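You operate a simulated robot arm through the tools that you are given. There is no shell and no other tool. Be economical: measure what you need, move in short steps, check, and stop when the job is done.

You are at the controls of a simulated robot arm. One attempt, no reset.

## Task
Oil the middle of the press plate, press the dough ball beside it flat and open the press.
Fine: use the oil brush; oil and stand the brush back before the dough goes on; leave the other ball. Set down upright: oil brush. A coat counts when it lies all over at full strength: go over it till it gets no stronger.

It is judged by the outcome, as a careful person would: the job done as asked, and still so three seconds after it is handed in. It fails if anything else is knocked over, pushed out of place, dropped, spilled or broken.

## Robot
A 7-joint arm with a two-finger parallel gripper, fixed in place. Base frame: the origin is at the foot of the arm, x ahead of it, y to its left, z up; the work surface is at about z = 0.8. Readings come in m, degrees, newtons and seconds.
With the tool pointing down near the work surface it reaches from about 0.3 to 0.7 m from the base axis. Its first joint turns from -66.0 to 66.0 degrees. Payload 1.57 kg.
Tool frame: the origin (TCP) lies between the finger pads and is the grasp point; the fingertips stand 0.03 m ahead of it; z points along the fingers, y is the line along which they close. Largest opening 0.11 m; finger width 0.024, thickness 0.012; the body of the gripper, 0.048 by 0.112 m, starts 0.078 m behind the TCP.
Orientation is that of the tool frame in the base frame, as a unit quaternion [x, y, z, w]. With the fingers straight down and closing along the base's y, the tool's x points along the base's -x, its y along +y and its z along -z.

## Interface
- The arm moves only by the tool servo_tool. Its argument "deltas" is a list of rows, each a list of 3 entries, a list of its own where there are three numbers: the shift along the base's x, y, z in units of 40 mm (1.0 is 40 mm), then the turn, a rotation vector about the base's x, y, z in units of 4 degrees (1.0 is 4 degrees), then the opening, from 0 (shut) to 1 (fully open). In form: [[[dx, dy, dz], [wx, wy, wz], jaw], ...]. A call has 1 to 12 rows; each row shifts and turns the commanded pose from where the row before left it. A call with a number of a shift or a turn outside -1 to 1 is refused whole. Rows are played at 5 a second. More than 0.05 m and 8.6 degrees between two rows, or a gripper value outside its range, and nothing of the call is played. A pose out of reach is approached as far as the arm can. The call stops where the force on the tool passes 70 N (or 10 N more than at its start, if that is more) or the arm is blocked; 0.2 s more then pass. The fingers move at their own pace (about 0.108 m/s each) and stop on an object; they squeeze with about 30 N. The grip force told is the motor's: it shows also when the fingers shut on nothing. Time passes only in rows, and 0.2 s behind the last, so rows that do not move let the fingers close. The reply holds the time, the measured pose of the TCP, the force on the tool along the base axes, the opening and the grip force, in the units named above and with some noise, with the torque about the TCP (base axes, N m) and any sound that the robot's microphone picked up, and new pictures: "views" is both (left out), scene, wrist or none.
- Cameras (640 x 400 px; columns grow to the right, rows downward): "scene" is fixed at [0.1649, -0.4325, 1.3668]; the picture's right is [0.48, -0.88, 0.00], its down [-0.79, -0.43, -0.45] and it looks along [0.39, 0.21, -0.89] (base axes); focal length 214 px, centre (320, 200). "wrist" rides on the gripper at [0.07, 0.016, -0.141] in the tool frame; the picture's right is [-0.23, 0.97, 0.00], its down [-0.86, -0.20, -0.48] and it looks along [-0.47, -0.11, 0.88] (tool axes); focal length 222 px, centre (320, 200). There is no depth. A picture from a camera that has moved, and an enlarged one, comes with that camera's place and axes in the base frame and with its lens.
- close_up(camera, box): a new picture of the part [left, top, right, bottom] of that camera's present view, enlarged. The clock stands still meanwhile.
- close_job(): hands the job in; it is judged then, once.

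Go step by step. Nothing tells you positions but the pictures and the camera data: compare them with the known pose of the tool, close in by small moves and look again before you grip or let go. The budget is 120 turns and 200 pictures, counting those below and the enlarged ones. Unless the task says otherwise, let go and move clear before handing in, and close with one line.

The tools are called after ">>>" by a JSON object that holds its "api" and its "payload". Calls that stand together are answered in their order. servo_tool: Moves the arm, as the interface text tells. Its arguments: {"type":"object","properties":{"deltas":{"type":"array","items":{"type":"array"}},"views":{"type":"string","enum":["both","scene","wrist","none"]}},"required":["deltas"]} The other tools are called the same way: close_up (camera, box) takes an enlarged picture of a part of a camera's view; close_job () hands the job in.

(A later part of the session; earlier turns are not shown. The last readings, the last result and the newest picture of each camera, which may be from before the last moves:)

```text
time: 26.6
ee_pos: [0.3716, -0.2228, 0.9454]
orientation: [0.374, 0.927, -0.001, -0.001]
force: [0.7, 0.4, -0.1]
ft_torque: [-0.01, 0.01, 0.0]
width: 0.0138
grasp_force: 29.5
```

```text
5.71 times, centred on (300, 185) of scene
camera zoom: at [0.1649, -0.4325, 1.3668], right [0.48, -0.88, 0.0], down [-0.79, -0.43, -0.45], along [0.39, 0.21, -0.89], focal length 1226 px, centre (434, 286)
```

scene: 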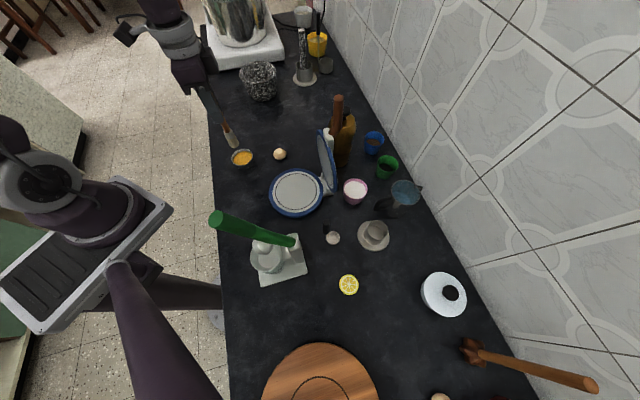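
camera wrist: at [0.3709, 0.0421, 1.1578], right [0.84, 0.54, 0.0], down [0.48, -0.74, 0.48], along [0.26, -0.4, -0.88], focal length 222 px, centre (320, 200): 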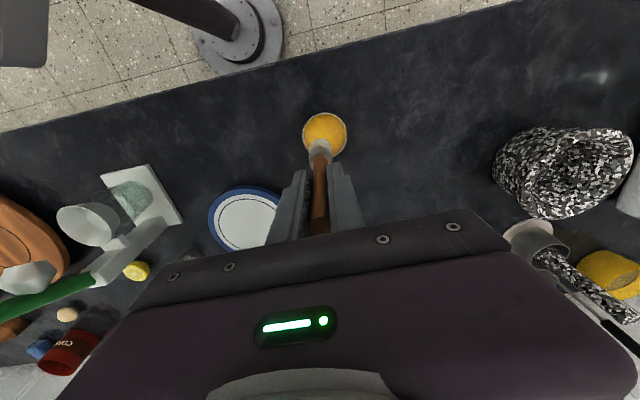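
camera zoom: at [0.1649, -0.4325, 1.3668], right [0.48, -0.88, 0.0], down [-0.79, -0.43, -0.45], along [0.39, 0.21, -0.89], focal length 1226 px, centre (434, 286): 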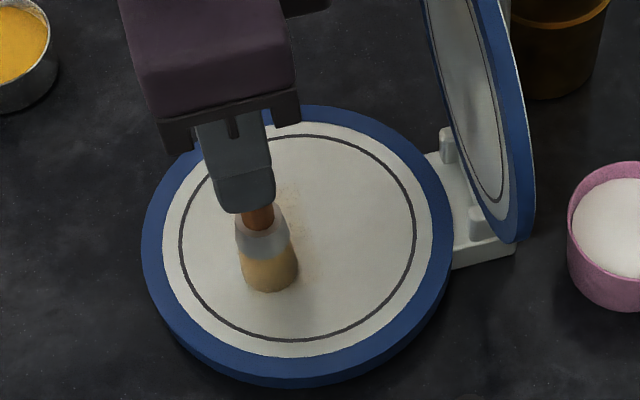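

>>> {"api": "servo_tool", "payload": {"deltas": [[[0, 0, -0.04], [0, 0, 0], 0], [[0.25, 0, 0], [0, 0, 0], 0], [[0.25, 0, 0], [0, 0, 0], 0], [[0, 0, 0], [0, 0, 0], 0]], "views": "none"}}

>>> {"api": "servo_tool", "payload": {"deltas": [[[0.25, 0, 0], [0, 0, 0], 0], [[0.25, 0, 0], [0, 0, 0], 0], [[0, 0.25, 0], [0, 0, 0], 0], [[-0.25, 0, 0], [0, 0, 0], 0], [[-0.25, 0, 0], [0, 0, 0], 0], [[-0.25, 0, 0], [0, 0, 0], 0]], "views": "none"}}

>>> {"api": "close_up", "payload": {"camera": "scene", "box": [260, 150, 340, 220]}}

```text
time: 27.6
ee_pos: [0.3915, -0.2239, 0.9426]
orientation: [0.374, 0.927, -0.001, 0.001]
force: [-8.6, -2.5, 23.3]
ft_torque: [-0.32, 0.68, -0.01]
width: 0.0139
grasp_force: 29.7
```

```text
time: 29.0
ee_pos: [0.3823, -0.2132, 0.9429]
orientation: [0.373, 0.928, 0.0, 0.0]
force: [3.1, 1.5, 6.6]
ft_torque: [0.02, -0.39, 0.01]
width: 0.0141
grasp_force: 29.8
```

```text
5.71 times, centred on (300, 185) of scene
camera zoom: at [0.1649, -0.4325, 1.3668], right [0.48, -0.88, 0.0], down [-0.79, -0.43, -0.45], along [0.39, 0.21, -0.89], focal length 1226 px, centre (434, 286)
```

zoom: 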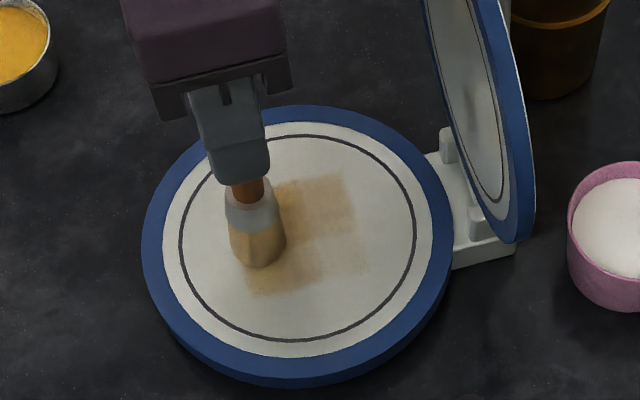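

The oil coat is showing. I'll raster over the plate's middle, first the half toward +y.

>>> {"api": "servo_tool", "payload": {"deltas": [[[-0.4, 0, 0], [0, 0, 0], 0], [[-0.2, 0, 0], [0, 0, 0], 0], [[0, 0.25, 0], [0, 0, 0], 0], [[0.4, 0, 0], [0, 0, 0], 0], [[0.4, 0, 0], [0, 0, 0], 0], [[0.4, 0, 0], [0, 0, 0], 0], [[0.4, 0, 0], [0, 0, 0], 0], [[0, 0.25, 0], [0, 0, 0], 0], [[-0.4, 0, 0], [0, 0, 0], 0], [[-0.4, 0, 0], [0, 0, 0], 0], [[-0.4, 0, 0], [0, 0, 0], 0], [[-0.2, 0, 0], [0, 0, 0], 0]], "views": "none"}}

>>> {"api": "close_up", "payload": {"camera": "scene", "box": [260, 150, 340, 220]}}

```text
time: 31.6
ee_pos: [0.3644, -0.1929, 0.944]
orientation: [0.375, 0.927, 0.0, 0.0]
force: [1.9, 0.5, 1.9]
ft_torque: [-0.03, -0.11, 0.01]
width: 0.0139
grasp_force: 30.3
```

```text
5.71 times, centred on (300, 185) of scene
camera zoom: at [0.1649, -0.4325, 1.3668], right [0.48, -0.88, 0.0], down [-0.79, -0.43, -0.45], along [0.39, 0.21, -0.89], focal length 1226 px, centre (434, 286)
```

zoom: 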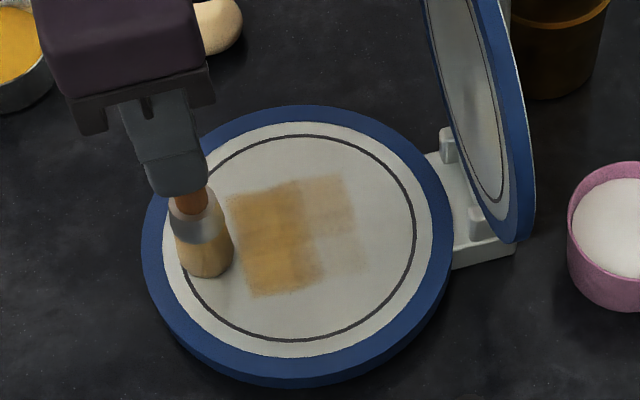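

The coated area seems limited to a square of about ±32 mm, aligned with the press's hinge axis. I'll raster it along those axes.

>>> {"api": "servo_tool", "payload": {"deltas": [[[-0.13, -0.42, -0.03], [0, 0, 0], 0], [[-0.12, -0.43, 0], [0, 0, 0], 0], [[0.35, 0.35, 0], [0, 0, 0], 0], [[0.35, 0.35, 0], [0, 0, 0], 0], [[0.35, 0.35, 0], [0, 0, 0], 0], [[0.22, -0.22, 0], [0, 0, 0], 0], [[-0.35, -0.35, 0], [0, 0, 0], 0], [[-0.35, -0.35, 0], [0, 0, 0], 0], [[-0.35, -0.35, 0], [0, 0, 0], 0], [[0.22, -0.22, 0], [0, 0, 0], 0]], "views": "none"}}

>>> {"api": "servo_tool", "payload": {"deltas": [[[0.35, 0.35, 0], [0, 0, 0], 0], [[0.35, 0.35, 0], [0, 0, 0], 0], [[0.35, 0.35, 0], [0, 0, 0], 0], [[0.22, -0.22, -0.02], [0, 0, 0], 0], [[-0.35, -0.35, 0], [0, 0, 0], 0], [[-0.35, -0.35, 0], [0, 0, 0], 0], [[-0.35, -0.35, 0], [0, 0, 0], 0], [[0.22, -0.22, 0], [0, 0, 0], 0], [[0.35, 0.35, 0], [0, 0, 0], 0], [[0.35, 0.35, 0], [0, 0, 0], 0], [[0.35, 0.35, 0], [0, 0, 0], 0]], "views": "none"}}

>>> {"api": "close_up", "payload": {"camera": "scene", "box": [260, 150, 340, 220]}}

```text
time: 33.8
ee_pos: [0.3708, -0.2455, 0.9422]
orientation: [0.375, 0.927, 0.001, 0.0]
force: [-0.7, 0.4, -0.1]
ft_torque: [-0.04, -0.02, -0.01]
width: 0.014
grasp_force: 29.7
```

```text
time: 36.2
ee_pos: [0.4338, -0.2227, 0.9422]
orientation: [0.374, 0.927, 0.0, -0.001]
force: [-0.9, -1.5, 3.8]
ft_torque: [-0.2, 0.12, -0.02]
width: 0.0137
grasp_force: 30.0
```

```text
5.71 times, centred on (300, 185) of scene
camera zoom: at [0.1648, -0.4325, 1.3668], right [0.48, -0.88, 0.0], down [-0.79, -0.43, -0.45], along [0.39, 0.21, -0.89], focal length 1226 px, centre (434, 286)
```

zoom: 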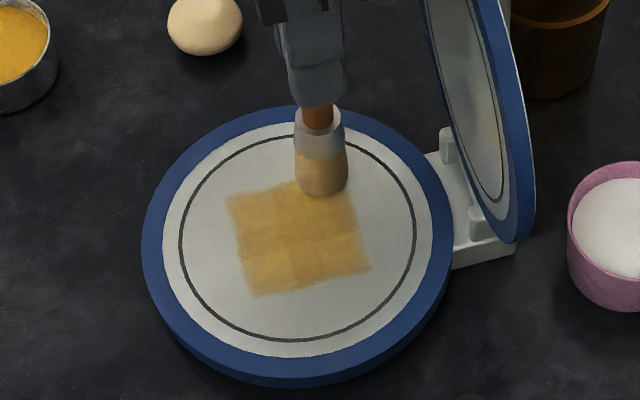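

The square is covered but uneven. I'll make another pass back, pressing slightly more.

>>> {"api": "servo_tool", "payload": {"deltas": [[[-0.35, -0.35, -0.03], [0, 0, 0], 0], [[-0.35, -0.35, 0], [0, 0, 0], 0], [[-0.35, -0.35, 0], [0, 0, 0], 0], [[-0.22, 0.22, 0], [0, 0, 0], 0], [[0.35, 0.35, 0], [0, 0, 0], 0], [[0.35, 0.35, 0], [0, 0, 0], 0], [[0.35, 0.35, 0], [0, 0, 0], 0], [[-0.22, 0.22, 0], [0, 0, 0], 0], [[-0.35, -0.35, 0], [0, 0, 0], 0], [[-0.35, -0.35, 0], [0, 0, 0], 0], [[-0.35, -0.35, 0], [0, 0, 0], 0]], "views": "none"}}

>>> {"api": "servo_tool", "payload": {"deltas": [[[-0.22, 0.22, 0], [0, 0, 0], 0], [[0.35, 0.35, 0], [0, 0, 0], 0], [[0.35, 0.35, 0], [0, 0, 0], 0], [[0.35, 0.35, 0], [0, 0, 0], 0], [[-0.22, 0.22, 0], [0, 0, 0], 0], [[-0.35, -0.35, 0], [0, 0, 0], 0], [[-0.35, -0.35, 0], [0, 0, 0], 0], [[-0.35, -0.35, 0], [0, 0, 0], 0]], "views": "none"}}

>>> {"api": "close_up", "payload": {"camera": "scene", "box": [260, 150, 340, 220]}}

```text
time: 38.6
ee_pos: [0.3724, -0.245, 0.9399]
orientation: [0.374, 0.927, 0.001, -0.001]
force: [0.8, -0.2, -1.4]
ft_torque: [0.04, 0.0, -0.01]
width: 0.0136
grasp_force: 29.6
```

```text
time: 40.4
ee_pos: [0.3555, -0.2279, 0.9424]
orientation: [0.374, 0.927, 0.0, 0.0]
force: [0.5, 0.1, 0.4]
ft_torque: [-0.03, 0.0, -0.01]
width: 0.0139
grasp_force: 30.1
```

```text
5.71 times, centred on (300, 185) of scene
camera zoom: at [0.1649, -0.4325, 1.3668], right [0.48, -0.88, 0.0], down [-0.79, -0.43, -0.45], along [0.39, 0.21, -0.89], focal length 1226 px, centre (434, 286)
```

zoom: 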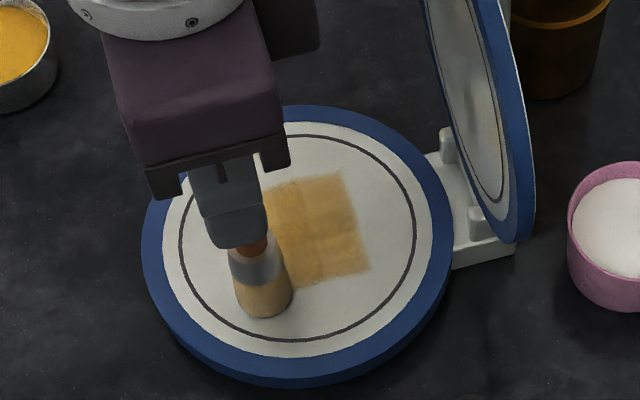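

>>> {"api": "servo_tool", "payload": {"deltas": [[[0.35, 0.35, -0.03], [0, 0, 0], 0], [[0.35, 0.35, 0], [0, 0, 0], 0], [[0.35, 0.35, 0], [0, 0, 0], 0], [[0.22, -0.22, 0], [0, 0, 0], 0], [[-0.35, -0.35, 0], [0, 0, 0], 0], [[-0.35, -0.35, 0], [0, 0, 0], 0], [[-0.35, -0.35, 0], [0, 0, 0], 0], [[0.22, -0.22, 0], [0, 0, 0], 0], [[0.35, 0.35, 0], [0, 0, 0], 0], [[0.35, 0.35, 0], [0, 0, 0], 0], [[0.35, 0.35, 0], [0, 0, 0], 0]], "views": "none"}}

>>> {"api": "servo_tool", "payload": {"deltas": [[[0.22, -0.22, 0], [0, 0, 0], 0], [[-0.35, -0.35, 0], [0, 0, 0], 0], [[-0.35, -0.35, 0], [0, 0, 0], 0], [[-0.35, -0.35, 0], [0, 0, 0], 0], [[0.22, -0.22, 0], [0, 0, 0], 0], [[0.35, 0.35, 0], [0, 0, 0], 0], [[0.35, 0.35, 0], [0, 0, 0], 0], [[0.35, 0.35, 0], [0, 0, 0], 0]], "views": "none"}}

>>> {"api": "close_up", "payload": {"camera": "scene", "box": [260, 150, 340, 220]}}

```text
time: 42.8
ee_pos: [0.4158, -0.2029, 0.9388]
orientation: [0.374, 0.927, 0.0, 0.0]
force: [-1.3, -1.4, 3.9]
ft_torque: [-0.2, 0.11, 0.01]
width: 0.014
grasp_force: 30.2
```

```text
time: 44.6
ee_pos: [0.4336, -0.2209, 0.9388]
orientation: [0.375, 0.927, 0.001, 0.0]
force: [-0.5, 0.1, 0.0]
ft_torque: [0.03, 0.02, -0.01]
width: 0.0139
grasp_force: 29.6
```

```text
5.71 times, centred on (300, 185) of scene
camera zoom: at [0.1649, -0.4325, 1.3668], right [0.48, -0.88, 0.0], down [-0.79, -0.43, -0.45], along [0.39, 0.21, -0.89], focal length 1226 px, centre (434, 286)
```

zoom: 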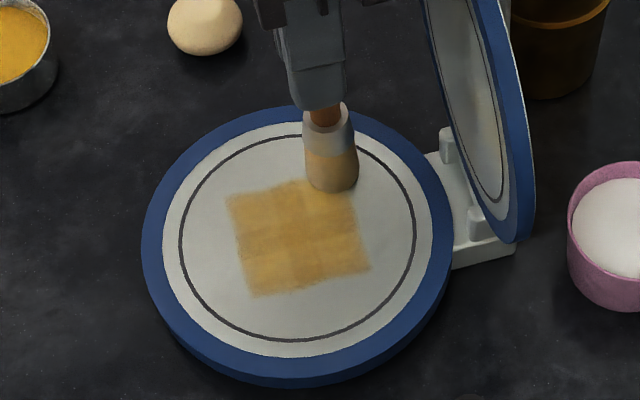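

Coverage looks full. I'll cross-stroke in the other direction with a bit more pressure to see whether it deepens.

>>> {"api": "servo_tool", "payload": {"deltas": [[[0, 0, -0.05], [0, 0, 0], 0], [[-0.34, 0.34, 0], [0, 0, 0], 0], [[-0.34, 0.34, 0], [0, 0, 0], 0], [[-0.34, 0.34, 0], [0, 0, 0], 0], [[-0.22, -0.22, 0], [0, 0, 0], 0], [[0.34, -0.34, 0], [0, 0, 0], 0], [[0.34, -0.34, 0], [0, 0, 0], 0], [[0.34, -0.34, 0], [0, 0, 0], 0], [[-0.22, -0.22, 0], [0, 0, 0], 0], [[-0.34, 0.34, 0], [0, 0, 0], 0], [[-0.34, 0.34, 0], [0, 0, 0], 0], [[-0.34, 0.34, 0], [0, 0, 0], 0]], "views": "none"}}

>>> {"api": "servo_tool", "payload": {"deltas": [[[-0.22, -0.22, 0], [0, 0, 0], 0], [[0.34, -0.34, 0], [0, 0, 0], 0], [[0.34, -0.34, 0], [0, 0, 0], 0], [[0.34, -0.34, 0], [0, 0, 0], 0], [[-0.22, -0.22, 0], [0, 0, 0], 0], [[-0.34, 0.34, 0], [0, 0, 0], 0], [[-0.34, 0.34, 0], [0, 0, 0], 0], [[-0.34, 0.34, 0], [0, 0, 0], 0], [[-0.22, -0.22, 0], [0, 0, 0], 0], [[0.34, -0.34, 0], [0, 0, 0], 0], [[0.34, -0.34, 0], [0, 0, 0], 0], [[0.34, -0.34, 0], [0, 0, 0], 0]], "views": "none"}}

>>> {"api": "close_up", "payload": {"camera": "scene", "box": [260, 150, 340, 220]}}

```text
time: 47.2
ee_pos: [0.3741, -0.1986, 0.9373]
orientation: [0.375, 0.927, 0.001, -0.001]
force: [1.3, 0.2, -0.6]
ft_torque: [0.0, -0.01, 0.01]
width: 0.014
grasp_force: 30.2
```

```text
time: 49.8
ee_pos: [0.3888, -0.265, 0.9371]
orientation: [0.374, 0.927, -0.001, 0.0]
force: [-2.2, 1.9, 6.8]
ft_torque: [0.13, 0.11, 0.01]
width: 0.0139
grasp_force: 30.1
```

```text
5.71 times, centred on (300, 185) of scene
camera zoom: at [0.1648, -0.4324, 1.3668], right [0.48, -0.88, 0.0], down [-0.79, -0.43, -0.45], along [0.39, 0.21, -0.89], focal length 1226 px, centre (434, 286)
```

zoom: 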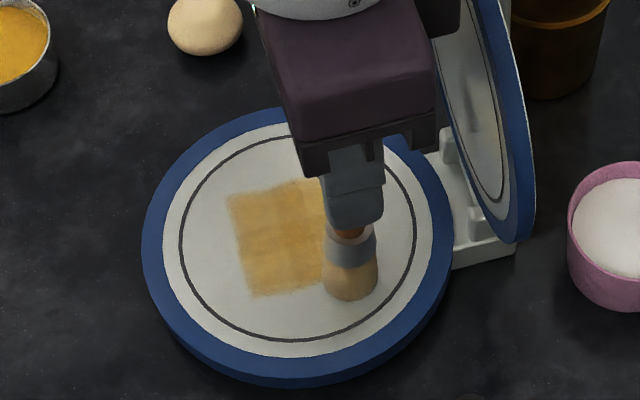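

>>> {"api": "servo_tool", "payload": {"deltas": [[[-0.3, 0.3, 0.5], [0, 0, 0], 0], [[-0.8, 0.5, 0.5], [0, 0, 0], 0], [[-0.3, 0.9, 0.3], [0, 0, 0], 0], [[0, 0.9, 0], [0, 0, 0], 0], [[0, 0.5, 0], [0, 0, 0], 0]], "views": "none"}}

>>> {"api": "close_up", "payload": {"camera": "scene", "box": [275, 172, 319, 212]}}

>>> {"api": "close_up", "payload": {"camera": "scene", "box": [210, 90, 340, 220]}}

```text
time: 51.0
ee_pos: [0.3312, -0.1402, 0.9893]
orientation: [0.375, 0.927, 0.0, 0.0]
force: [0.0, -0.8, -0.6]
ft_torque: [0.02, -0.02, 0.02]
width: 0.0137
grasp_force: 29.8
```

```text
10.00 times, centred on (297, 192) of scene
camera zoom: at [0.1649, -0.4325, 1.3668], right [0.48, -0.88, 0.0], down [-0.79, -0.43, -0.45], along [0.39, 0.21, -0.89], focal length 2145 px, centre (550, 280)
```

zoom: 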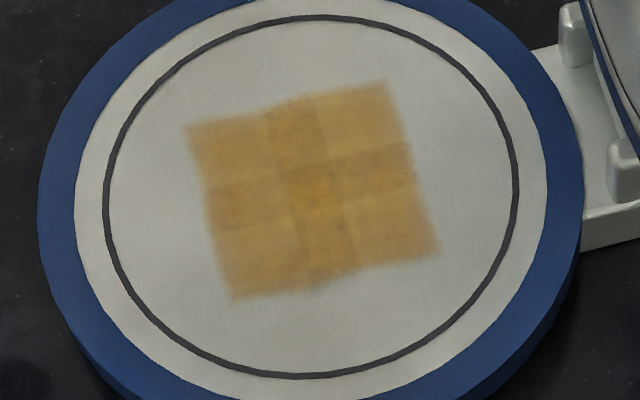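

```text
3.08 times, centred on (275, 155) of scene
camera zoom: at [0.1649, -0.4325, 1.3668], right [0.48, -0.88, 0.0], down [-0.79, -0.43, -0.45], along [0.39, 0.21, -0.89], focal length 660 px, centre (458, 338)
```

zoom: 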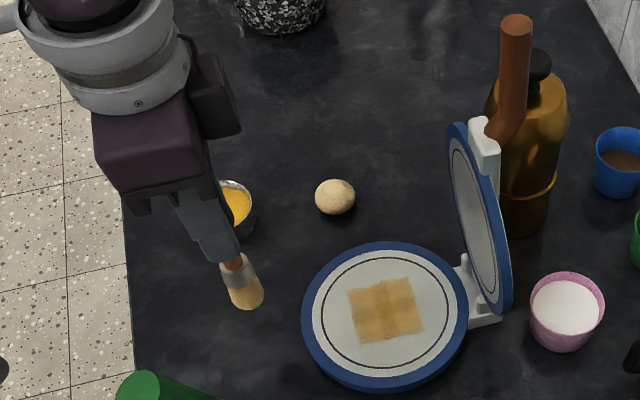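

The coat is a 3×3 grid, strongest in the middle and weakest at the corners. I'll walk the perimeter of the square, dwelling at the corners.

>>> {"api": "servo_tool", "payload": {"deltas": [[[0.6, -0.5, 0], [0, 0, 0], 0], [[0.6, -0.5, 0], [0, 0, 0], 0], [[0.45, -0.45, -0.5], [0, 0, 0], 0], [[0, 0, -0.6], [0, 0, 0], 0], [[0, 0, -0.2], [0, 0, 0], 0], [[0, 0, 0], [0, 0, 0], 0]], "views": "none"}}

```text
time: 52.4
ee_pos: [0.3988, -0.2008, 0.9366]
orientation: [0.375, 0.927, 0.0, 0.0]
force: [-0.1, 0.4, 0.8]
ft_torque: [0.01, 0.04, 0.01]
width: 0.0139
grasp_force: 30.2
```

>>> {"api": "servo_tool", "payload": {"deltas": [[[0, 0.1, -0.05], [0, 0, 0], 0], [[-0.1, 0, 0], [0, 0, 0], 0], [[0.1, -0.05, 0], [0, 0, 0], 0], [[0.17, -0.2, 0], [0, 0, 0], 0], [[0.17, -0.2, 0], [0, 0, 0], 0], [[0.17, -0.2, 0], [0, 0, 0], 0], [[0.17, -0.2, 0], [0, 0, 0], 0], [[0.1, 0, 0], [0, 0, 0], 0], [[0, -0.1, 0], [0, 0, 0], 0], [[-0.1, 0.1, 0], [0, 0, 0], 0]], "views": "none"}}

>>> {"api": "close_up", "payload": {"camera": "scene", "box": [275, 172, 319, 212]}}

```text
time: 54.6
ee_pos: [0.4258, -0.2282, 0.9347]
orientation: [0.374, 0.927, 0.001, 0.0]
force: [0.0, 0.2, -1.1]
ft_torque: [-0.02, -0.02, 0.02]
width: 0.0141
grasp_force: 30.2
```

```text
10.00 times, centred on (297, 192) of scene
camera zoom: at [0.1649, -0.4325, 1.3668], right [0.48, -0.88, 0.0], down [-0.79, -0.43, -0.45], along [0.39, 0.21, -0.89], focal length 2145 px, centre (550, 280)
```

zoom: 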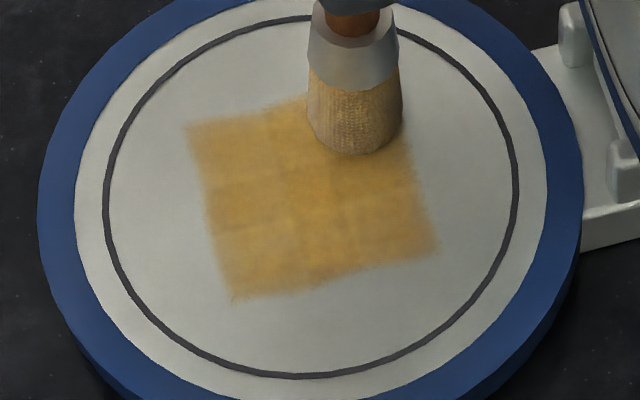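

>>> {"api": "servo_tool", "payload": {"deltas": [[[-0.2, -0.17, -0.03], [0, 0, 0], 0], [[-0.2, -0.17, 0], [0, 0, 0], 0], [[-0.2, -0.17, 0], [0, 0, 0], 0], [[-0.2, -0.17, 0], [0, 0, 0], 0], [[0.1, 0, 0], [0, 0, 0], 0], [[0, -0.1, 0], [0, 0, 0], 0], [[-0.1, 0.1, 0], [0, 0, 0], 0], [[-0.17, 0.2, 0], [0, 0, 0], 0], [[-0.17, 0.2, 0], [0, 0, 0], 0], [[-0.17, 0.2, 0], [0, 0, 0], 0], [[-0.17, 0.2, 0], [0, 0, 0], 0]], "views": "none"}}

>>> {"api": "servo_tool", "payload": {"deltas": [[[-0.1, 0, -0.02], [0, 0, 0], 0], [[0, 0.1, 0], [0, 0, 0], 0], [[0.1, -0.1, 0], [0, 0, 0], 0], [[0.2, 0.17, 0], [0, 0, 0], 0], [[0.2, 0.17, 0], [0, 0, 0], 0], [[0.2, 0.17, 0], [0, 0, 0], 0], [[0.2, 0.17, 0], [0, 0, 0], 0], [[0, 0.1, 0], [0, 0, 0], 0], [[-0.1, 0, 0], [0, 0, 0], 0], [[0.1, -0.1, 0], [0, 0, 0], 0]], "views": "none"}}

>>> {"api": "close_up", "payload": {"camera": "scene", "box": [275, 172, 319, 212]}}

```text
time: 57.0
ee_pos: [0.3676, -0.2245, 0.9332]
orientation: [0.375, 0.927, 0.0, -0.001]
force: [-0.2, 0.5, -0.5]
ft_torque: [-0.03, -0.02, -0.01]
width: 0.0137
grasp_force: 29.6
```

```text
time: 59.2
ee_pos: [0.3989, -0.1969, 0.9328]
orientation: [0.375, 0.927, 0.0, -0.002]
force: [-0.5, 9.3, 23.1]
ft_torque: [0.95, -0.08, 0.01]
width: 0.0139
grasp_force: 30.5
```

```text
10.00 times, centred on (297, 192) of scene
camera zoom: at [0.1646, -0.4322, 1.3669], right [0.48, -0.88, 0.0], down [-0.79, -0.43, -0.45], along [0.39, 0.21, -0.89], focal length 2145 px, centre (550, 280)
```

zoom: 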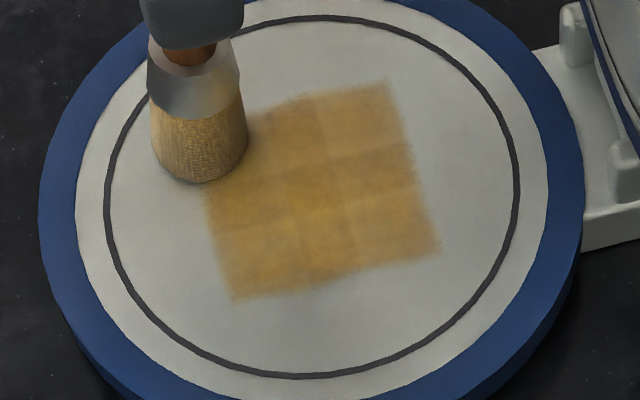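

Nearly uniform now. I'll do one more perimeter lap in reverse, then compare.

>>> {"api": "servo_tool", "payload": {"deltas": [[[0.1, -0.1, 0], [0, 0, 0], 0], [[-0.2, -0.17, 0], [0, 0, 0], 0], [[-0.2, -0.17, 0], [0, 0, 0], 0], [[-0.2, -0.17, 0], [0, 0, 0], 0], [[-0.2, -0.17, 0], [0, 0, 0], 0], [[0.1, 0, -0.02], [0, 0, 0], 0], [[-0.1, 0, 0], [0, 0, 0], 0], [[0.17, -0.2, 0], [0, 0, 0], 0], [[0.17, -0.2, 0], [0, 0, 0], 0], [[0.17, -0.2, 0], [0, 0, 0], 0], [[0.17, -0.2, 0], [0, 0, 0], 0], [[-0.05, 0.05, 0], [0, 0, 0], 0]], "views": "none"}}

>>> {"api": "servo_tool", "payload": {"deltas": [[[0.1, -0.05, -0.02], [0, 0, 0], 0], [[0.2, 0.17, 0], [0, 0, 0], 0], [[0.2, 0.17, 0], [0, 0, 0], 0], [[0.2, 0.17, 0], [0, 0, 0], 0], [[0.2, 0.17, 0], [0, 0, 0], 0], [[0.1, 0, 0], [0, 0, 0], 0], [[-0.1, 0, 0], [0, 0, 0], 0], [[-0.17, 0.2, 0], [0, 0, 0], 0], [[-0.17, 0.2, 0], [0, 0, 0], 0], [[-0.17, 0.2, 0], [0, 0, 0], 0], [[-0.17, 0.2, 0], [0, 0, 0], 0]], "views": "none"}}

>>> {"api": "servo_tool", "payload": {"deltas": [[[-0.6, 0.8, 0.6], [0, 0, 0], 0], [[-0.8, 0.8, 0.5], [0, 0, 0], 0]], "views": "none"}}

>>> {"api": "close_up", "payload": {"camera": "scene", "box": [275, 172, 319, 212]}}

```text
time: 61.8
ee_pos: [0.3961, -0.2593, 0.9321]
orientation: [0.375, 0.927, 0.0, 0.0]
force: [0.3, -0.4, 1.2]
ft_torque: [-0.04, -0.01, 0.02]
width: 0.0141
grasp_force: 29.9
```

```text
time: 64.2
ee_pos: [0.4058, -0.2018, 0.931]
orientation: [0.375, 0.927, 0.0, 0.0]
force: [1.0, -1.6, 6.1]
ft_torque: [-0.19, -0.15, 0.01]
width: 0.0138
grasp_force: 30.3
```

```text
time: 64.8
ee_pos: [0.3465, -0.1389, 0.9739]
orientation: [0.374, 0.927, 0.001, -0.001]
force: [0.1, 0.0, 0.1]
ft_torque: [0.0, -0.03, 0.01]
width: 0.0137
grasp_force: 30.1
```

```text
10.00 times, centred on (297, 192) of scene
camera zoom: at [0.1649, -0.4326, 1.3668], right [0.48, -0.88, 0.0], down [-0.79, -0.43, -0.45], along [0.39, 0.21, -0.89], focal length 2145 px, centre (550, 280)
```

zoom: 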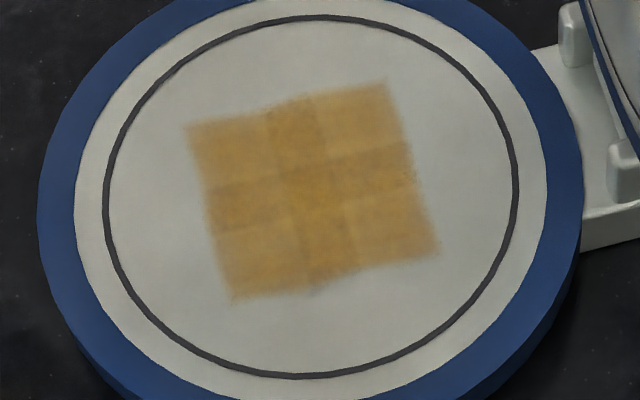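

The corners are still a bit lighter. I'll re-dip the brush and then work the corners.

>>> {"api": "servo_tool", "payload": {"deltas": [[[0.3, 0.6, 0.5], [0, 0, 0], 0], [[0.5, 0.8, 0], [0, 0, 0], 0], [[0.5, 0.8, 0], [0, 0, 0], 0], [[0.4, 0.8, 0], [0, 0, 0], 0], [[0, 0, -0.8], [0, 0, 0], 0], [[0, 0, -0.6], [0, 0, 0], 0], [[0, 0, 0], [0, 0, 0], 0]], "views": "none"}}

>>> {"api": "close_up", "payload": {"camera": "scene", "box": [210, 110, 290, 180]}}

```text
time: 66.4
ee_pos: [0.4166, -0.0164, 0.9408]
orientation: [0.375, 0.927, 0.0, 0.0]
force: [0.7, 0.3, -1.2]
ft_torque: [-0.02, 0.01, -0.01]
width: 0.0138
grasp_force: 30.2
```

```text
5.71 times, centred on (250, 145) of scene
camera zoom: at [0.1649, -0.4325, 1.3668], right [0.48, -0.88, 0.0], down [-0.79, -0.43, -0.45], along [0.39, 0.21, -0.89], focal length 1226 px, centre (720, 514)
```

zoom: 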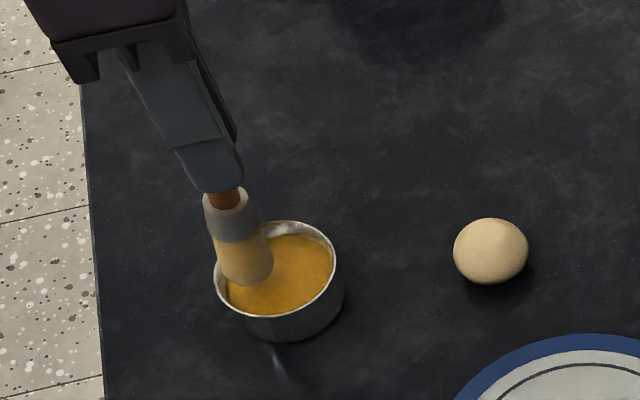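

The brush has swung about 7° in the grip, putting its tip roughly 13 mm off toward -x/+y. I'll compensate and dip.

>>> {"api": "servo_tool", "payload": {"deltas": [[[0.23, -0.18, 0], [0, 0, 0], 0], [[0, 0, -0.25], [0, 0, 0], 0], [[0, 0, -0.25], [0, 0, 0], 0], [[0, 0, 0], [0, 0, 0], 0]], "views": "none"}}

>>> {"api": "close_up", "payload": {"camera": "scene", "box": [210, 110, 290, 180]}}

```text
time: 67.4
ee_pos: [0.4256, -0.0251, 0.9187]
orientation: [0.375, 0.927, 0.001, 0.001]
force: [0.3, -3.4, 30.6]
ft_torque: [-0.36, -0.05, -0.02]
width: 0.014
grasp_force: 30.1
```

```text
5.71 times, centred on (250, 145) of scene
camera zoom: at [0.1645, -0.4326, 1.3668], right [0.48, -0.88, 0.0], down [-0.79, -0.43, -0.45], along [0.39, 0.21, -0.89], focal length 1226 px, centre (720, 514)
```

zoom: 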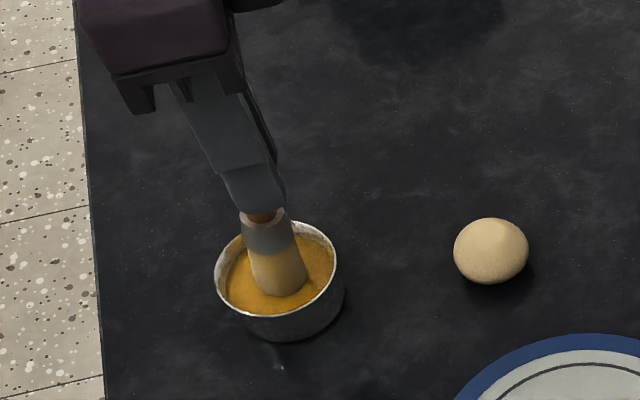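

Touching the bowl floor. Now raising, straight back to see the brush's alignment.

>>> {"api": "servo_tool", "payload": {"deltas": [[[0, 0, 0.1], [0, 0, 0], 0], [[0, 0, 0.4], [0, 0, 0], 0], [[0, 0, 0.8], [0, 0, 0], 0], [[0, 0, 0.7], [0, 0, 0], 0], [[0, 0, 0], [0, 0, 0], 0], [[0, 0, 0], [0, 0, 0], 0]], "views": "none"}}

>>> {"api": "close_up", "payload": {"camera": "scene", "box": [210, 90, 310, 180]}}

>>> {"api": "close_up", "payload": {"camera": "wrist", "box": [220, 70, 420, 245]}}

```text
time: 68.8
ee_pos: [0.4266, -0.0254, 0.9987]
orientation: [0.374, 0.927, 0.0, 0.0]
force: [-0.8, -0.7, -0.4]
ft_torque: [0.01, 0.02, 0.01]
width: 0.014
grasp_force: 30.4
```

```text
4.44 times, centred on (260, 135) of scene
camera zoom: at [0.1649, -0.4325, 1.3668], right [0.48, -0.88, 0.0], down [-0.79, -0.43, -0.45], along [0.39, 0.21, -0.89], focal length 953 px, centre (587, 489)
```

zoom: 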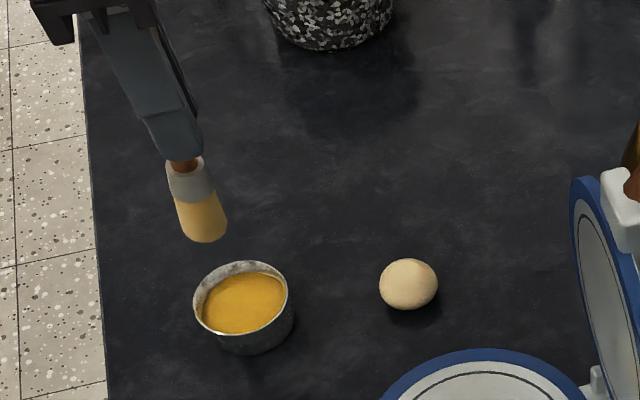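

```text
2.29 times, centred on (320, 158) of wrist
camera zoom: at [0.3875, 0.0352, 1.1387], right [0.84, 0.54, 0.0], down [0.48, -0.74, 0.48], along [0.26, -0.4, -0.88], focal length 508 px, centre (320, 297)
```

zoom: 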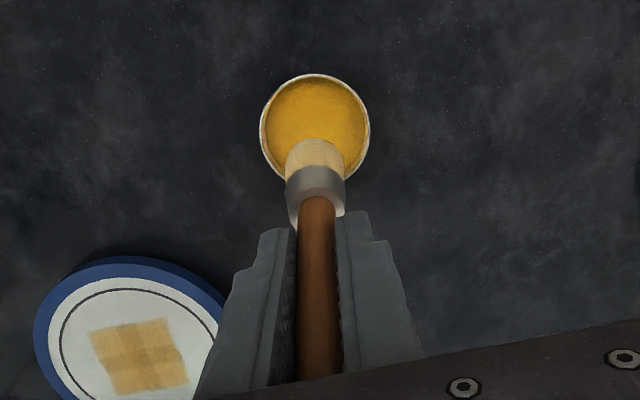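

I'll tilt the tool 7° so the brush hangs vertical again, then return to the plate's +y corner.

>>> {"api": "servo_tool", "payload": {"deltas": [[[-0.15, -0.85, 0], [-0.62, -0.62, 0], 0], [[-0.15, -0.85, 0], [-0.62, -0.62, 0], 0], [[-0.15, -0.85, 0], [0, 0, 0], 0], [[-0.15, -0.85, 0], [0, 0, 0], 0], [[-0.15, -0.85, 0], [0, 0, 0], 0], [[0, 0, -0.7], [0, 0, 0], 0], [[0, 0, -0.7], [0, 0, 0], 0], [[0, 0, 0], [0, 0, 0], 0]], "views": "none"}}

>>> {"api": "close_up", "payload": {"camera": "scene", "box": [260, 150, 340, 220]}}

```text
time: 70.6
ee_pos: [0.3952, -0.1938, 0.9406]
orientation: [0.374, 0.925, -0.024, 0.057]
force: [-0.4, 0.1, -0.1]
ft_torque: [-0.04, 0.01, 0.0]
width: 0.0139
grasp_force: 30.0
```

```text
5.71 times, centred on (300, 185) of scene
camera zoom: at [0.1649, -0.4325, 1.3668], right [0.48, -0.88, 0.0], down [-0.79, -0.43, -0.45], along [0.39, 0.21, -0.89], focal length 1226 px, centre (434, 286)
```

zoom: 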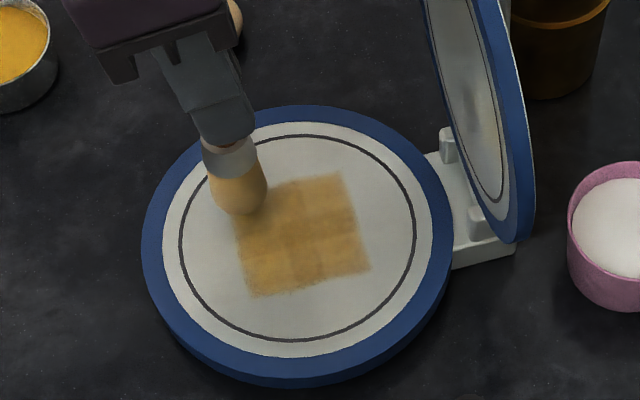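

>>> {"api": "servo_tool", "payload": {"deltas": [[[0.09, -0.09, -0.15], [0, 0, 0], 0], [[0, 0, -0.05], [0, 0, 0], 0], [[0, 0, 0], [0, 0, 0], 0]], "views": "none"}}

```text
time: 71.4
ee_pos: [0.3984, -0.1979, 0.9337]
orientation: [0.374, 0.926, -0.023, 0.056]
force: [0.2, 0.0, -0.4]
ft_torque: [0.02, 0.02, 0.06]
width: 0.0142
grasp_force: 30.2
```

>>> {"api": "servo_tool", "payload": {"deltas": [[[0, 0, -0.07], [0, 0, 0], 0], [[0, 0, 0], [0, 0, 0], 0]], "views": "none"}}

>>> {"api": "servo_tool", "payload": {"deltas": [[[0, 0, -0.04], [0, 0, 0], 0], [[0, 0, 0], [0, 0, 0], 0]], "views": "none"}}

```text
time: 72.0
ee_pos: [0.3993, -0.1978, 0.9318]
orientation: [0.374, 0.926, -0.024, 0.056]
force: [-0.3, 0.1, -0.3]
ft_torque: [0.04, 0.04, 0.01]
width: 0.0139
grasp_force: 30.1
```

```text
time: 72.6
ee_pos: [0.4002, -0.199, 0.9307]
orientation: [0.374, 0.926, -0.024, 0.056]
force: [-0.4, 0.3, -0.1]
ft_torque: [0.03, 0.01, 0.01]
width: 0.0138
grasp_force: 29.9
```

>>> {"api": "servo_tool", "payload": {"deltas": [[[0, 0, -0.06], [0, 0, 0], 0], [[0, 0, 0], [0, 0, 0], 0]], "views": "none"}}

>>> {"api": "servo_tool", "payload": {"deltas": [[[0, 0, -0.06], [0, 0, 0], 0], [[0, 0, 0], [0, 0, 0], 0]], "views": "none"}}

>>> {"api": "close_up", "payload": {"camera": "scene", "box": [260, 150, 340, 220]}}

```text
time: 73.2
ee_pos: [0.3992, -0.1981, 0.9268]
orientation: [0.374, 0.925, -0.024, 0.056]
force: [-0.3, -0.8, -0.5]
ft_torque: [0.01, -0.02, -0.03]
width: 0.0142
grasp_force: 30.2
```

```text
time: 73.8
ee_pos: [0.4001, -0.197, 0.9257]
orientation: [0.374, 0.925, -0.023, 0.056]
force: [-1.2, 0.9, 10.1]
ft_torque: [0.12, 0.11, 0.01]
width: 0.0141
grasp_force: 29.8
```

```text
5.71 times, centred on (300, 185) of scene
camera zoom: at [0.1648, -0.4325, 1.3668], right [0.48, -0.88, 0.0], down [-0.79, -0.43, -0.45], along [0.39, 0.21, -0.89], focal length 1226 px, centre (434, 286)
```

zoom: 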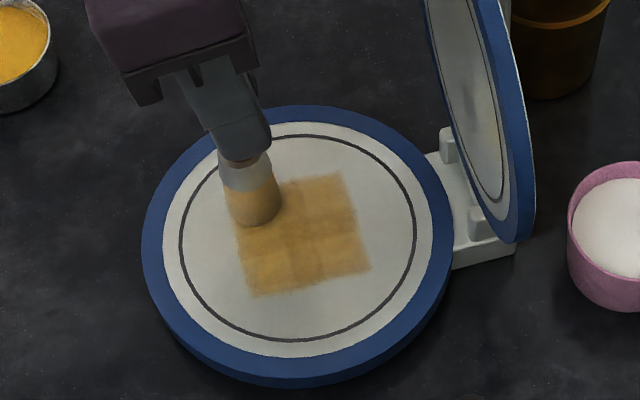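

In contact on the corner. Scrubbing here, then going along to the next corner.

>>> {"api": "servo_tool", "payload": {"deltas": [[[0.1, -0.1, -0.02], [0, 0, 0], 0], [[-0.15, 0.05, 0], [0, 0, 0], 0], [[0.05, 0.1, 0], [0, 0, 0], 0], [[0.1, -0.1, 0], [0, 0, 0], 0], [[0.17, -0.2, 0], [0, 0, 0], 0], [[0.17, -0.2, 0], [0, 0, 0], 0], [[0.17, -0.2, 0], [0, 0, 0], 0], [[0.1, -0.1, -0.02], [0, 0, 0], 0], [[0.1, 0.05, 0], [0, 0, 0], 0], [[-0.1, -0.1, 0], [0, 0, 0], 0], [[-0.05, 0.1, 0], [0, 0, 0], 0], [[0.1, 0, 0], [0, 0, 0], 0]], "views": "none"}}

>>> {"api": "close_up", "payload": {"camera": "scene", "box": [260, 150, 340, 220]}}

>>> {"api": "servo_tool", "payload": {"deltas": [[[-0.2, -0.17, -0.02], [0, 0, 0], 0], [[-0.2, -0.17, 0], [0, 0, 0], 0], [[-0.2, -0.17, 0], [0, 0, 0], 0], [[-0.2, -0.17, 0], [0, 0, 0], 0], [[0.1, 0, 0], [0, 0, 0], 0], [[0, -0.1, 0], [0, 0, 0], 0], [[-0.1, 0.1, 0], [0, 0, 0], 0], [[-0.17, 0.2, 0], [0, 0, 0], 0], [[-0.17, 0.2, 0], [0, 0, 0], 0], [[-0.17, 0.2, 0], [0, 0, 0], 0], [[-0.17, 0.2, 0], [0, 0, 0], 0]], "views": "none"}}

>>> {"api": "close_up", "payload": {"camera": "scene", "box": [260, 150, 340, 220]}}

```text
time: 76.4
ee_pos: [0.429, -0.2264, 0.9247]
orientation: [0.375, 0.925, -0.025, 0.057]
force: [-8.1, -3.1, 21.6]
ft_torque: [-0.3, 0.62, -0.04]
width: 0.0139
grasp_force: 30.6
```

```text
5.71 times, centred on (300, 185) of scene
camera zoom: at [0.1644, -0.4325, 1.3669], right [0.48, -0.88, 0.0], down [-0.79, -0.43, -0.45], along [0.39, 0.21, -0.89], focal length 1226 px, centre (434, 286)
```

zoom: 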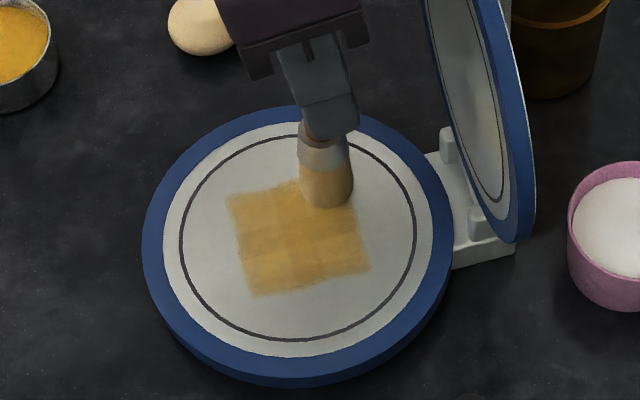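

```text
time: 78.8
ee_pos: [0.3719, -0.2211, 0.9234]
orientation: [0.374, 0.925, -0.023, 0.057]
force: [4.6, -5.6, 19.6]
ft_torque: [-0.54, -0.46, 0.0]
width: 0.0139
grasp_force: 29.7
```

```text
5.71 times, centred on (300, 185) of scene
camera zoom: at [0.1648, -0.4325, 1.3668], right [0.48, -0.88, 0.0], down [-0.79, -0.43, -0.45], along [0.39, 0.21, -0.89], focal length 1226 px, centre (434, 286)
```

zoom: 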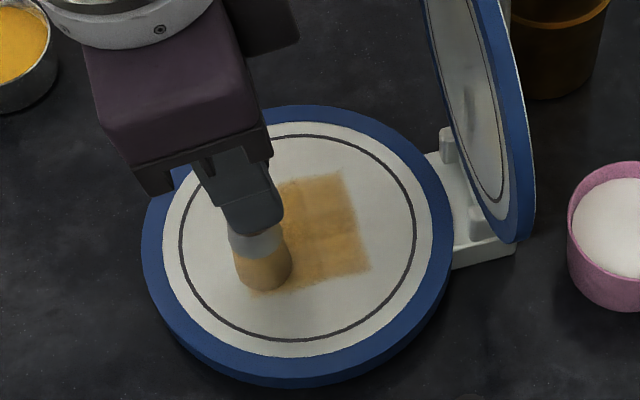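

Now over the -x corner; I'll scrub it, return toward the start corner, and lift clear to judge the coat.

>>> {"api": "servo_tool", "payload": {"deltas": [[[0.1, -0.05, 0], [0, 0, 0], 0], [[-0.15, 0, 0], [0, 0, 0], 0], [[0.1, 0.1, 0], [0, 0, 0], 0], [[-0.05, -0.05, 0], [0, 0, 0], 0], [[0.2, 0.17, 0], [0, 0, 0], 0], [[0.2, 0.17, 0], [0, 0, 0], 0], [[0.2, 0.17, 0], [0, 0, 0], 0], [[0.15, 0.12, 0], [0, 0, 0], 0], [[0.1, -0.1, 0], [0, 0, 0], 0], [[-0.1, 0.1, 0], [0, 0, 0], 0], [[0.05, -0.1, 0], [0, 0, 0], 0]], "views": "none"}}

>>> {"api": "servo_tool", "payload": {"deltas": [[[-0.6, 0.8, 0.6], [0, 0, 0], 0], [[-0.8, 0.8, 0.5], [0, 0, 0], 0]], "views": "none"}}

>>> {"api": "close_up", "payload": {"camera": "scene", "box": [275, 172, 319, 212]}}

>>> {"api": "close_up", "payload": {"camera": "scene", "box": [210, 90, 340, 220]}}

```text
time: 81.2
ee_pos: [0.4028, -0.1992, 0.923]
orientation: [0.374, 0.925, -0.023, 0.057]
force: [-0.1, 0.5, 0.2]
ft_torque: [-0.02, 0.0, 0.0]
width: 0.0139
grasp_force: 29.9
```

```text
time: 81.8
ee_pos: [0.3471, -0.1369, 0.9674]
orientation: [0.374, 0.925, -0.024, 0.056]
force: [-0.3, -0.4, -0.3]
ft_torque: [0.01, -0.02, 0.0]
width: 0.014
grasp_force: 29.9
```

```text
10.00 times, centred on (297, 192) of scene
camera zoom: at [0.1649, -0.4326, 1.3668], right [0.48, -0.88, 0.0], down [-0.79, -0.43, -0.45], along [0.39, 0.21, -0.89], focal length 2145 px, centre (550, 280)
```

zoom: 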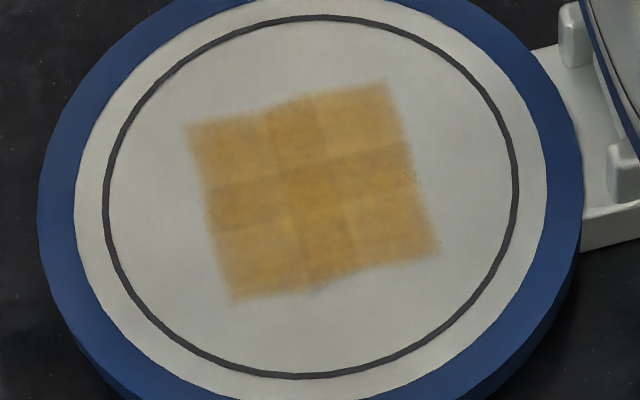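

```text
3.08 times, centred on (275, 155) of scene
camera zoom: at [0.1649, -0.4326, 1.3668], right [0.48, -0.88, 0.0], down [-0.79, -0.43, -0.45], along [0.39, 0.21, -0.89], focal length 660 px, centre (458, 338)
```

zoom: 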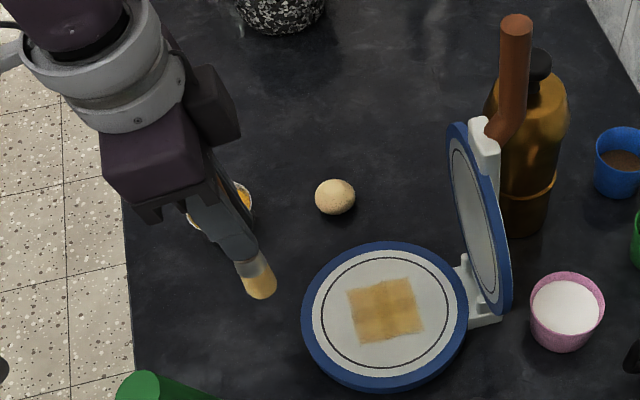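

The coat looks even now; the remaining cross pattern may just be overlap. One more full raster will confirm it gets no stronger.

>>> {"api": "servo_tool", "payload": {"deltas": [[[0.65, -0.8, 0], [0, 0, 0], 0], [[0.65, -0.72, -0.5], [0, 0, 0], 0], [[0, 0, -0.5], [0, 0, 0], 0], [[0, 0, -0.15], [0, 0, 0], 0], [[-0.3, -0.26, 0], [0, 0, 0], 0], [[-0.3, -0.26, 0], [0, 0, 0], 0], [[-0.3, -0.26, 0], [0, 0, 0], 0], [[0.17, -0.2, 0], [0, 0, 0], 0], [[0.3, 0.26, 0], [0, 0, 0], 0], [[0.3, 0.26, 0], [0, 0, 0], 0], [[0.3, 0.26, 0], [0, 0, 0], 0], [[0.17, -0.2, 0], [0, 0, 0], 0]], "views": "none"}}

>>> {"api": "servo_tool", "payload": {"deltas": [[[-0.3, -0.26, -0.03], [0, 0, 0], 0], [[-0.3, -0.26, 0], [0, 0, 0], 0], [[-0.3, -0.26, 0], [0, 0, 0], 0], [[0.17, -0.2, 0], [0, 0, 0], 0], [[0.3, 0.26, 0], [0, 0, 0], 0], [[0.3, 0.26, 0], [0, 0, 0], 0], [[0.3, 0.26, 0], [0, 0, 0], 0], [[0.17, -0.2, 0], [0, 0, 0], 0], [[-0.3, -0.26, 0], [0, 0, 0], 0], [[-0.3, -0.26, 0], [0, 0, 0], 0], [[-0.3, -0.26, 0], [0, 0, 0], 0]], "views": "none"}}

>>> {"api": "servo_tool", "payload": {"deltas": [[[-0.8, 0.4, 0.6], [0, 0, 0], 0], [[-0.8, 0.8, 0.5], [0, 0, 0], 0], [[-0.1, 0.9, 0], [0, 0, 0], 0]], "views": "none"}}

>>> {"api": "close_up", "payload": {"camera": "scene", "box": [275, 172, 319, 212]}}

>>> {"api": "close_up", "payload": {"camera": "scene", "box": [210, 90, 340, 220]}}

```text
time: 84.4
ee_pos: [0.4119, -0.2132, 0.9213]
orientation: [0.374, 0.925, -0.024, 0.057]
force: [0.8, 0.2, -1.3]
ft_torque: [0.02, 0.02, 0.03]
width: 0.0141
grasp_force: 30.4
```

```text
time: 86.8
ee_pos: [0.391, -0.2603, 0.9199]
orientation: [0.374, 0.925, -0.024, 0.057]
force: [6.6, 5.2, 23.8]
ft_torque: [0.42, -0.74, -0.01]
width: 0.0141
grasp_force: 30.0
```

```text
time: 87.6
ee_pos: [0.322, -0.176, 0.9651]
orientation: [0.374, 0.925, -0.023, 0.056]
force: [-0.6, -0.8, -0.4]
ft_torque: [-0.02, -0.01, -0.03]
width: 0.0141
grasp_force: 30.4
```

```text
10.00 times, centred on (297, 192) of scene
camera zoom: at [0.1649, -0.4326, 1.3668], right [0.48, -0.88, 0.0], down [-0.79, -0.43, -0.45], along [0.39, 0.21, -0.89], focal length 2145 px, centre (550, 280)
```

zoom: 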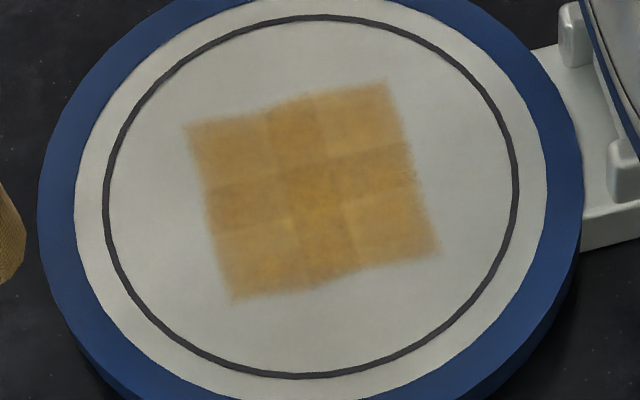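

```text
3.08 times, centred on (275, 155) of scene
camera zoom: at [0.1649, -0.4326, 1.3668], right [0.48, -0.88, 0.0], down [-0.79, -0.43, -0.45], along [0.39, 0.21, -0.89], focal length 660 px, centre (458, 338)
```

zoom: 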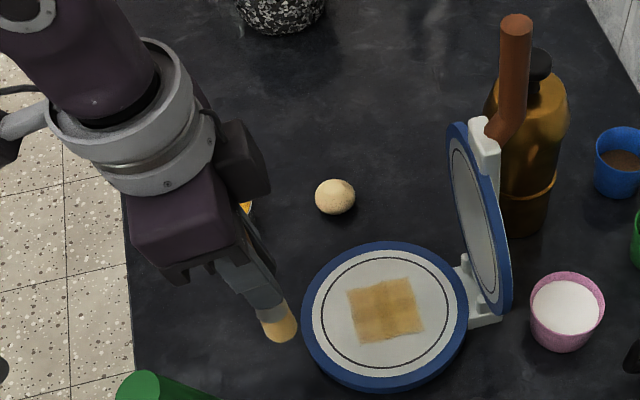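

The look is unchanged, so the coat is at full strength. Now taking the brush back to its pot at (0.385, -0.471), going around the lid.

>>> {"api": "servo_tool", "payload": {"deltas": [[[0.1, 0, 0.9], [0, 0, 0], 0], [[0.2, -0.3, 0.9], [0, 0, 0], 0], [[0.1, -0.8, 0.7], [0, 0, 0], 0], [[0, -0.95, 0.3], [0, 0, 0], 0], [[0, -0.95, 0], [0, 0, 0], 0], [[0, -0.95, 0], [0, 0, 0], 0], [[0, -0.95, 0], [0, 0, 0], 0], [[0, -0.95, 0], [0, 0, 0], 0], [[0.3, -0.8, 0], [0, 0, 0], 0], [[0.5, -0.6, -0.5], [0, 0, 0], 0], [[0.35, -0.15, -0.7], [0, 0, 0], 0], [[0, 0, 0], [0, 0, 0], 0]], "views": "both"}}

>>> {"api": "close_up", "payload": {"camera": "scene", "box": [320, 160, 440, 260]}}

>>> {"api": "close_up", "payload": {"camera": "wrist", "box": [220, 70, 420, 245]}}

```text
time: 90.2
ee_pos: [0.3817, -0.4716, 1.026]
orientation: [0.374, 0.925, -0.024, 0.056]
force: [0.1, -0.4, 0.2]
ft_torque: [0.0, 0.0, 0.0]
width: 0.0136
grasp_force: 29.5
camera wrist: at [0.3315, -0.3986, 1.157], right [0.84, 0.54, 0.03], down [0.43, -0.69, 0.58], along [0.33, -0.48, -0.81], focal length 222 px, centre (320, 200)
```

scene: 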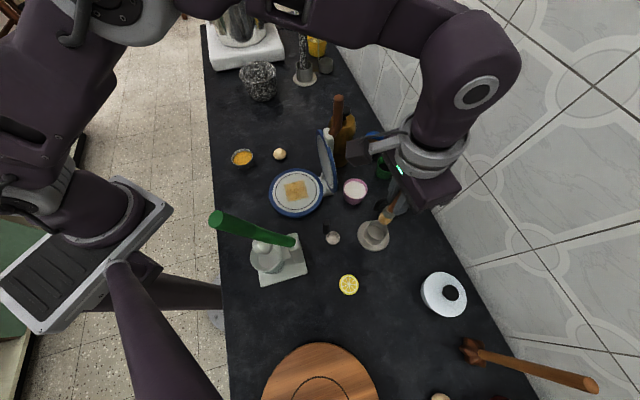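
wrist: 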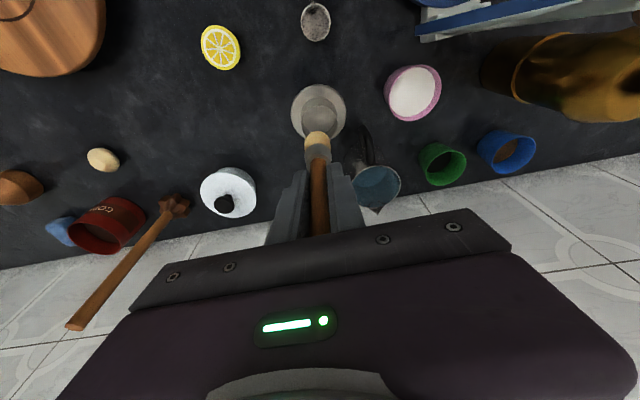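

```text
4.00 times, centred on (380, 210) of scene
camera zoom: at [0.1649, -0.4326, 1.3668], right [0.48, -0.88, 0.0], down [-0.79, -0.43, -0.45], along [0.39, 0.21, -0.89], focal length 858 px, centre (80, 160)
```

zoom: 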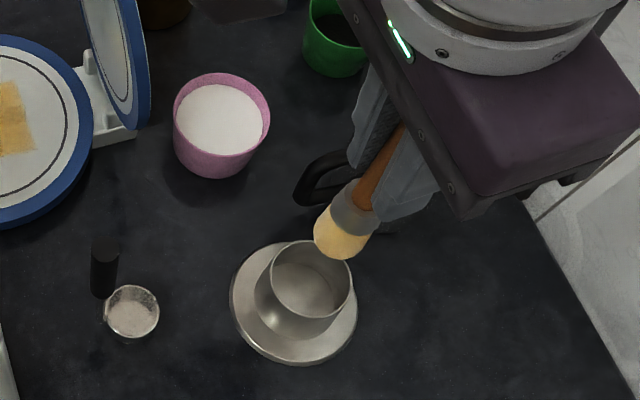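

```text
2.29 times, centred on (320, 158) of wrist
camera zoom: at [0.3315, -0.3986, 1.157], right [0.84, 0.54, 0.03], down [0.43, -0.69, 0.58], along [0.33, -0.48, -0.81], focal length 508 px, centre (320, 297)
```

zoom: 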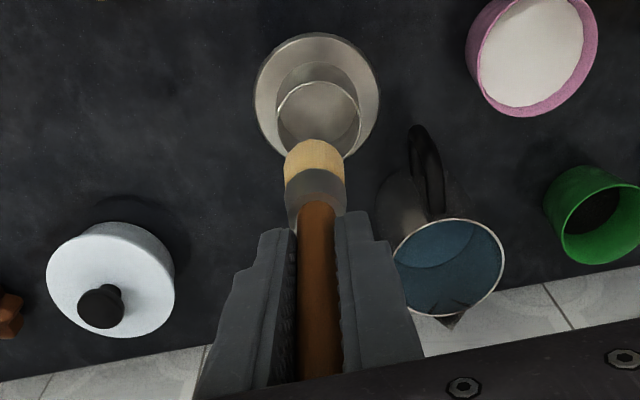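

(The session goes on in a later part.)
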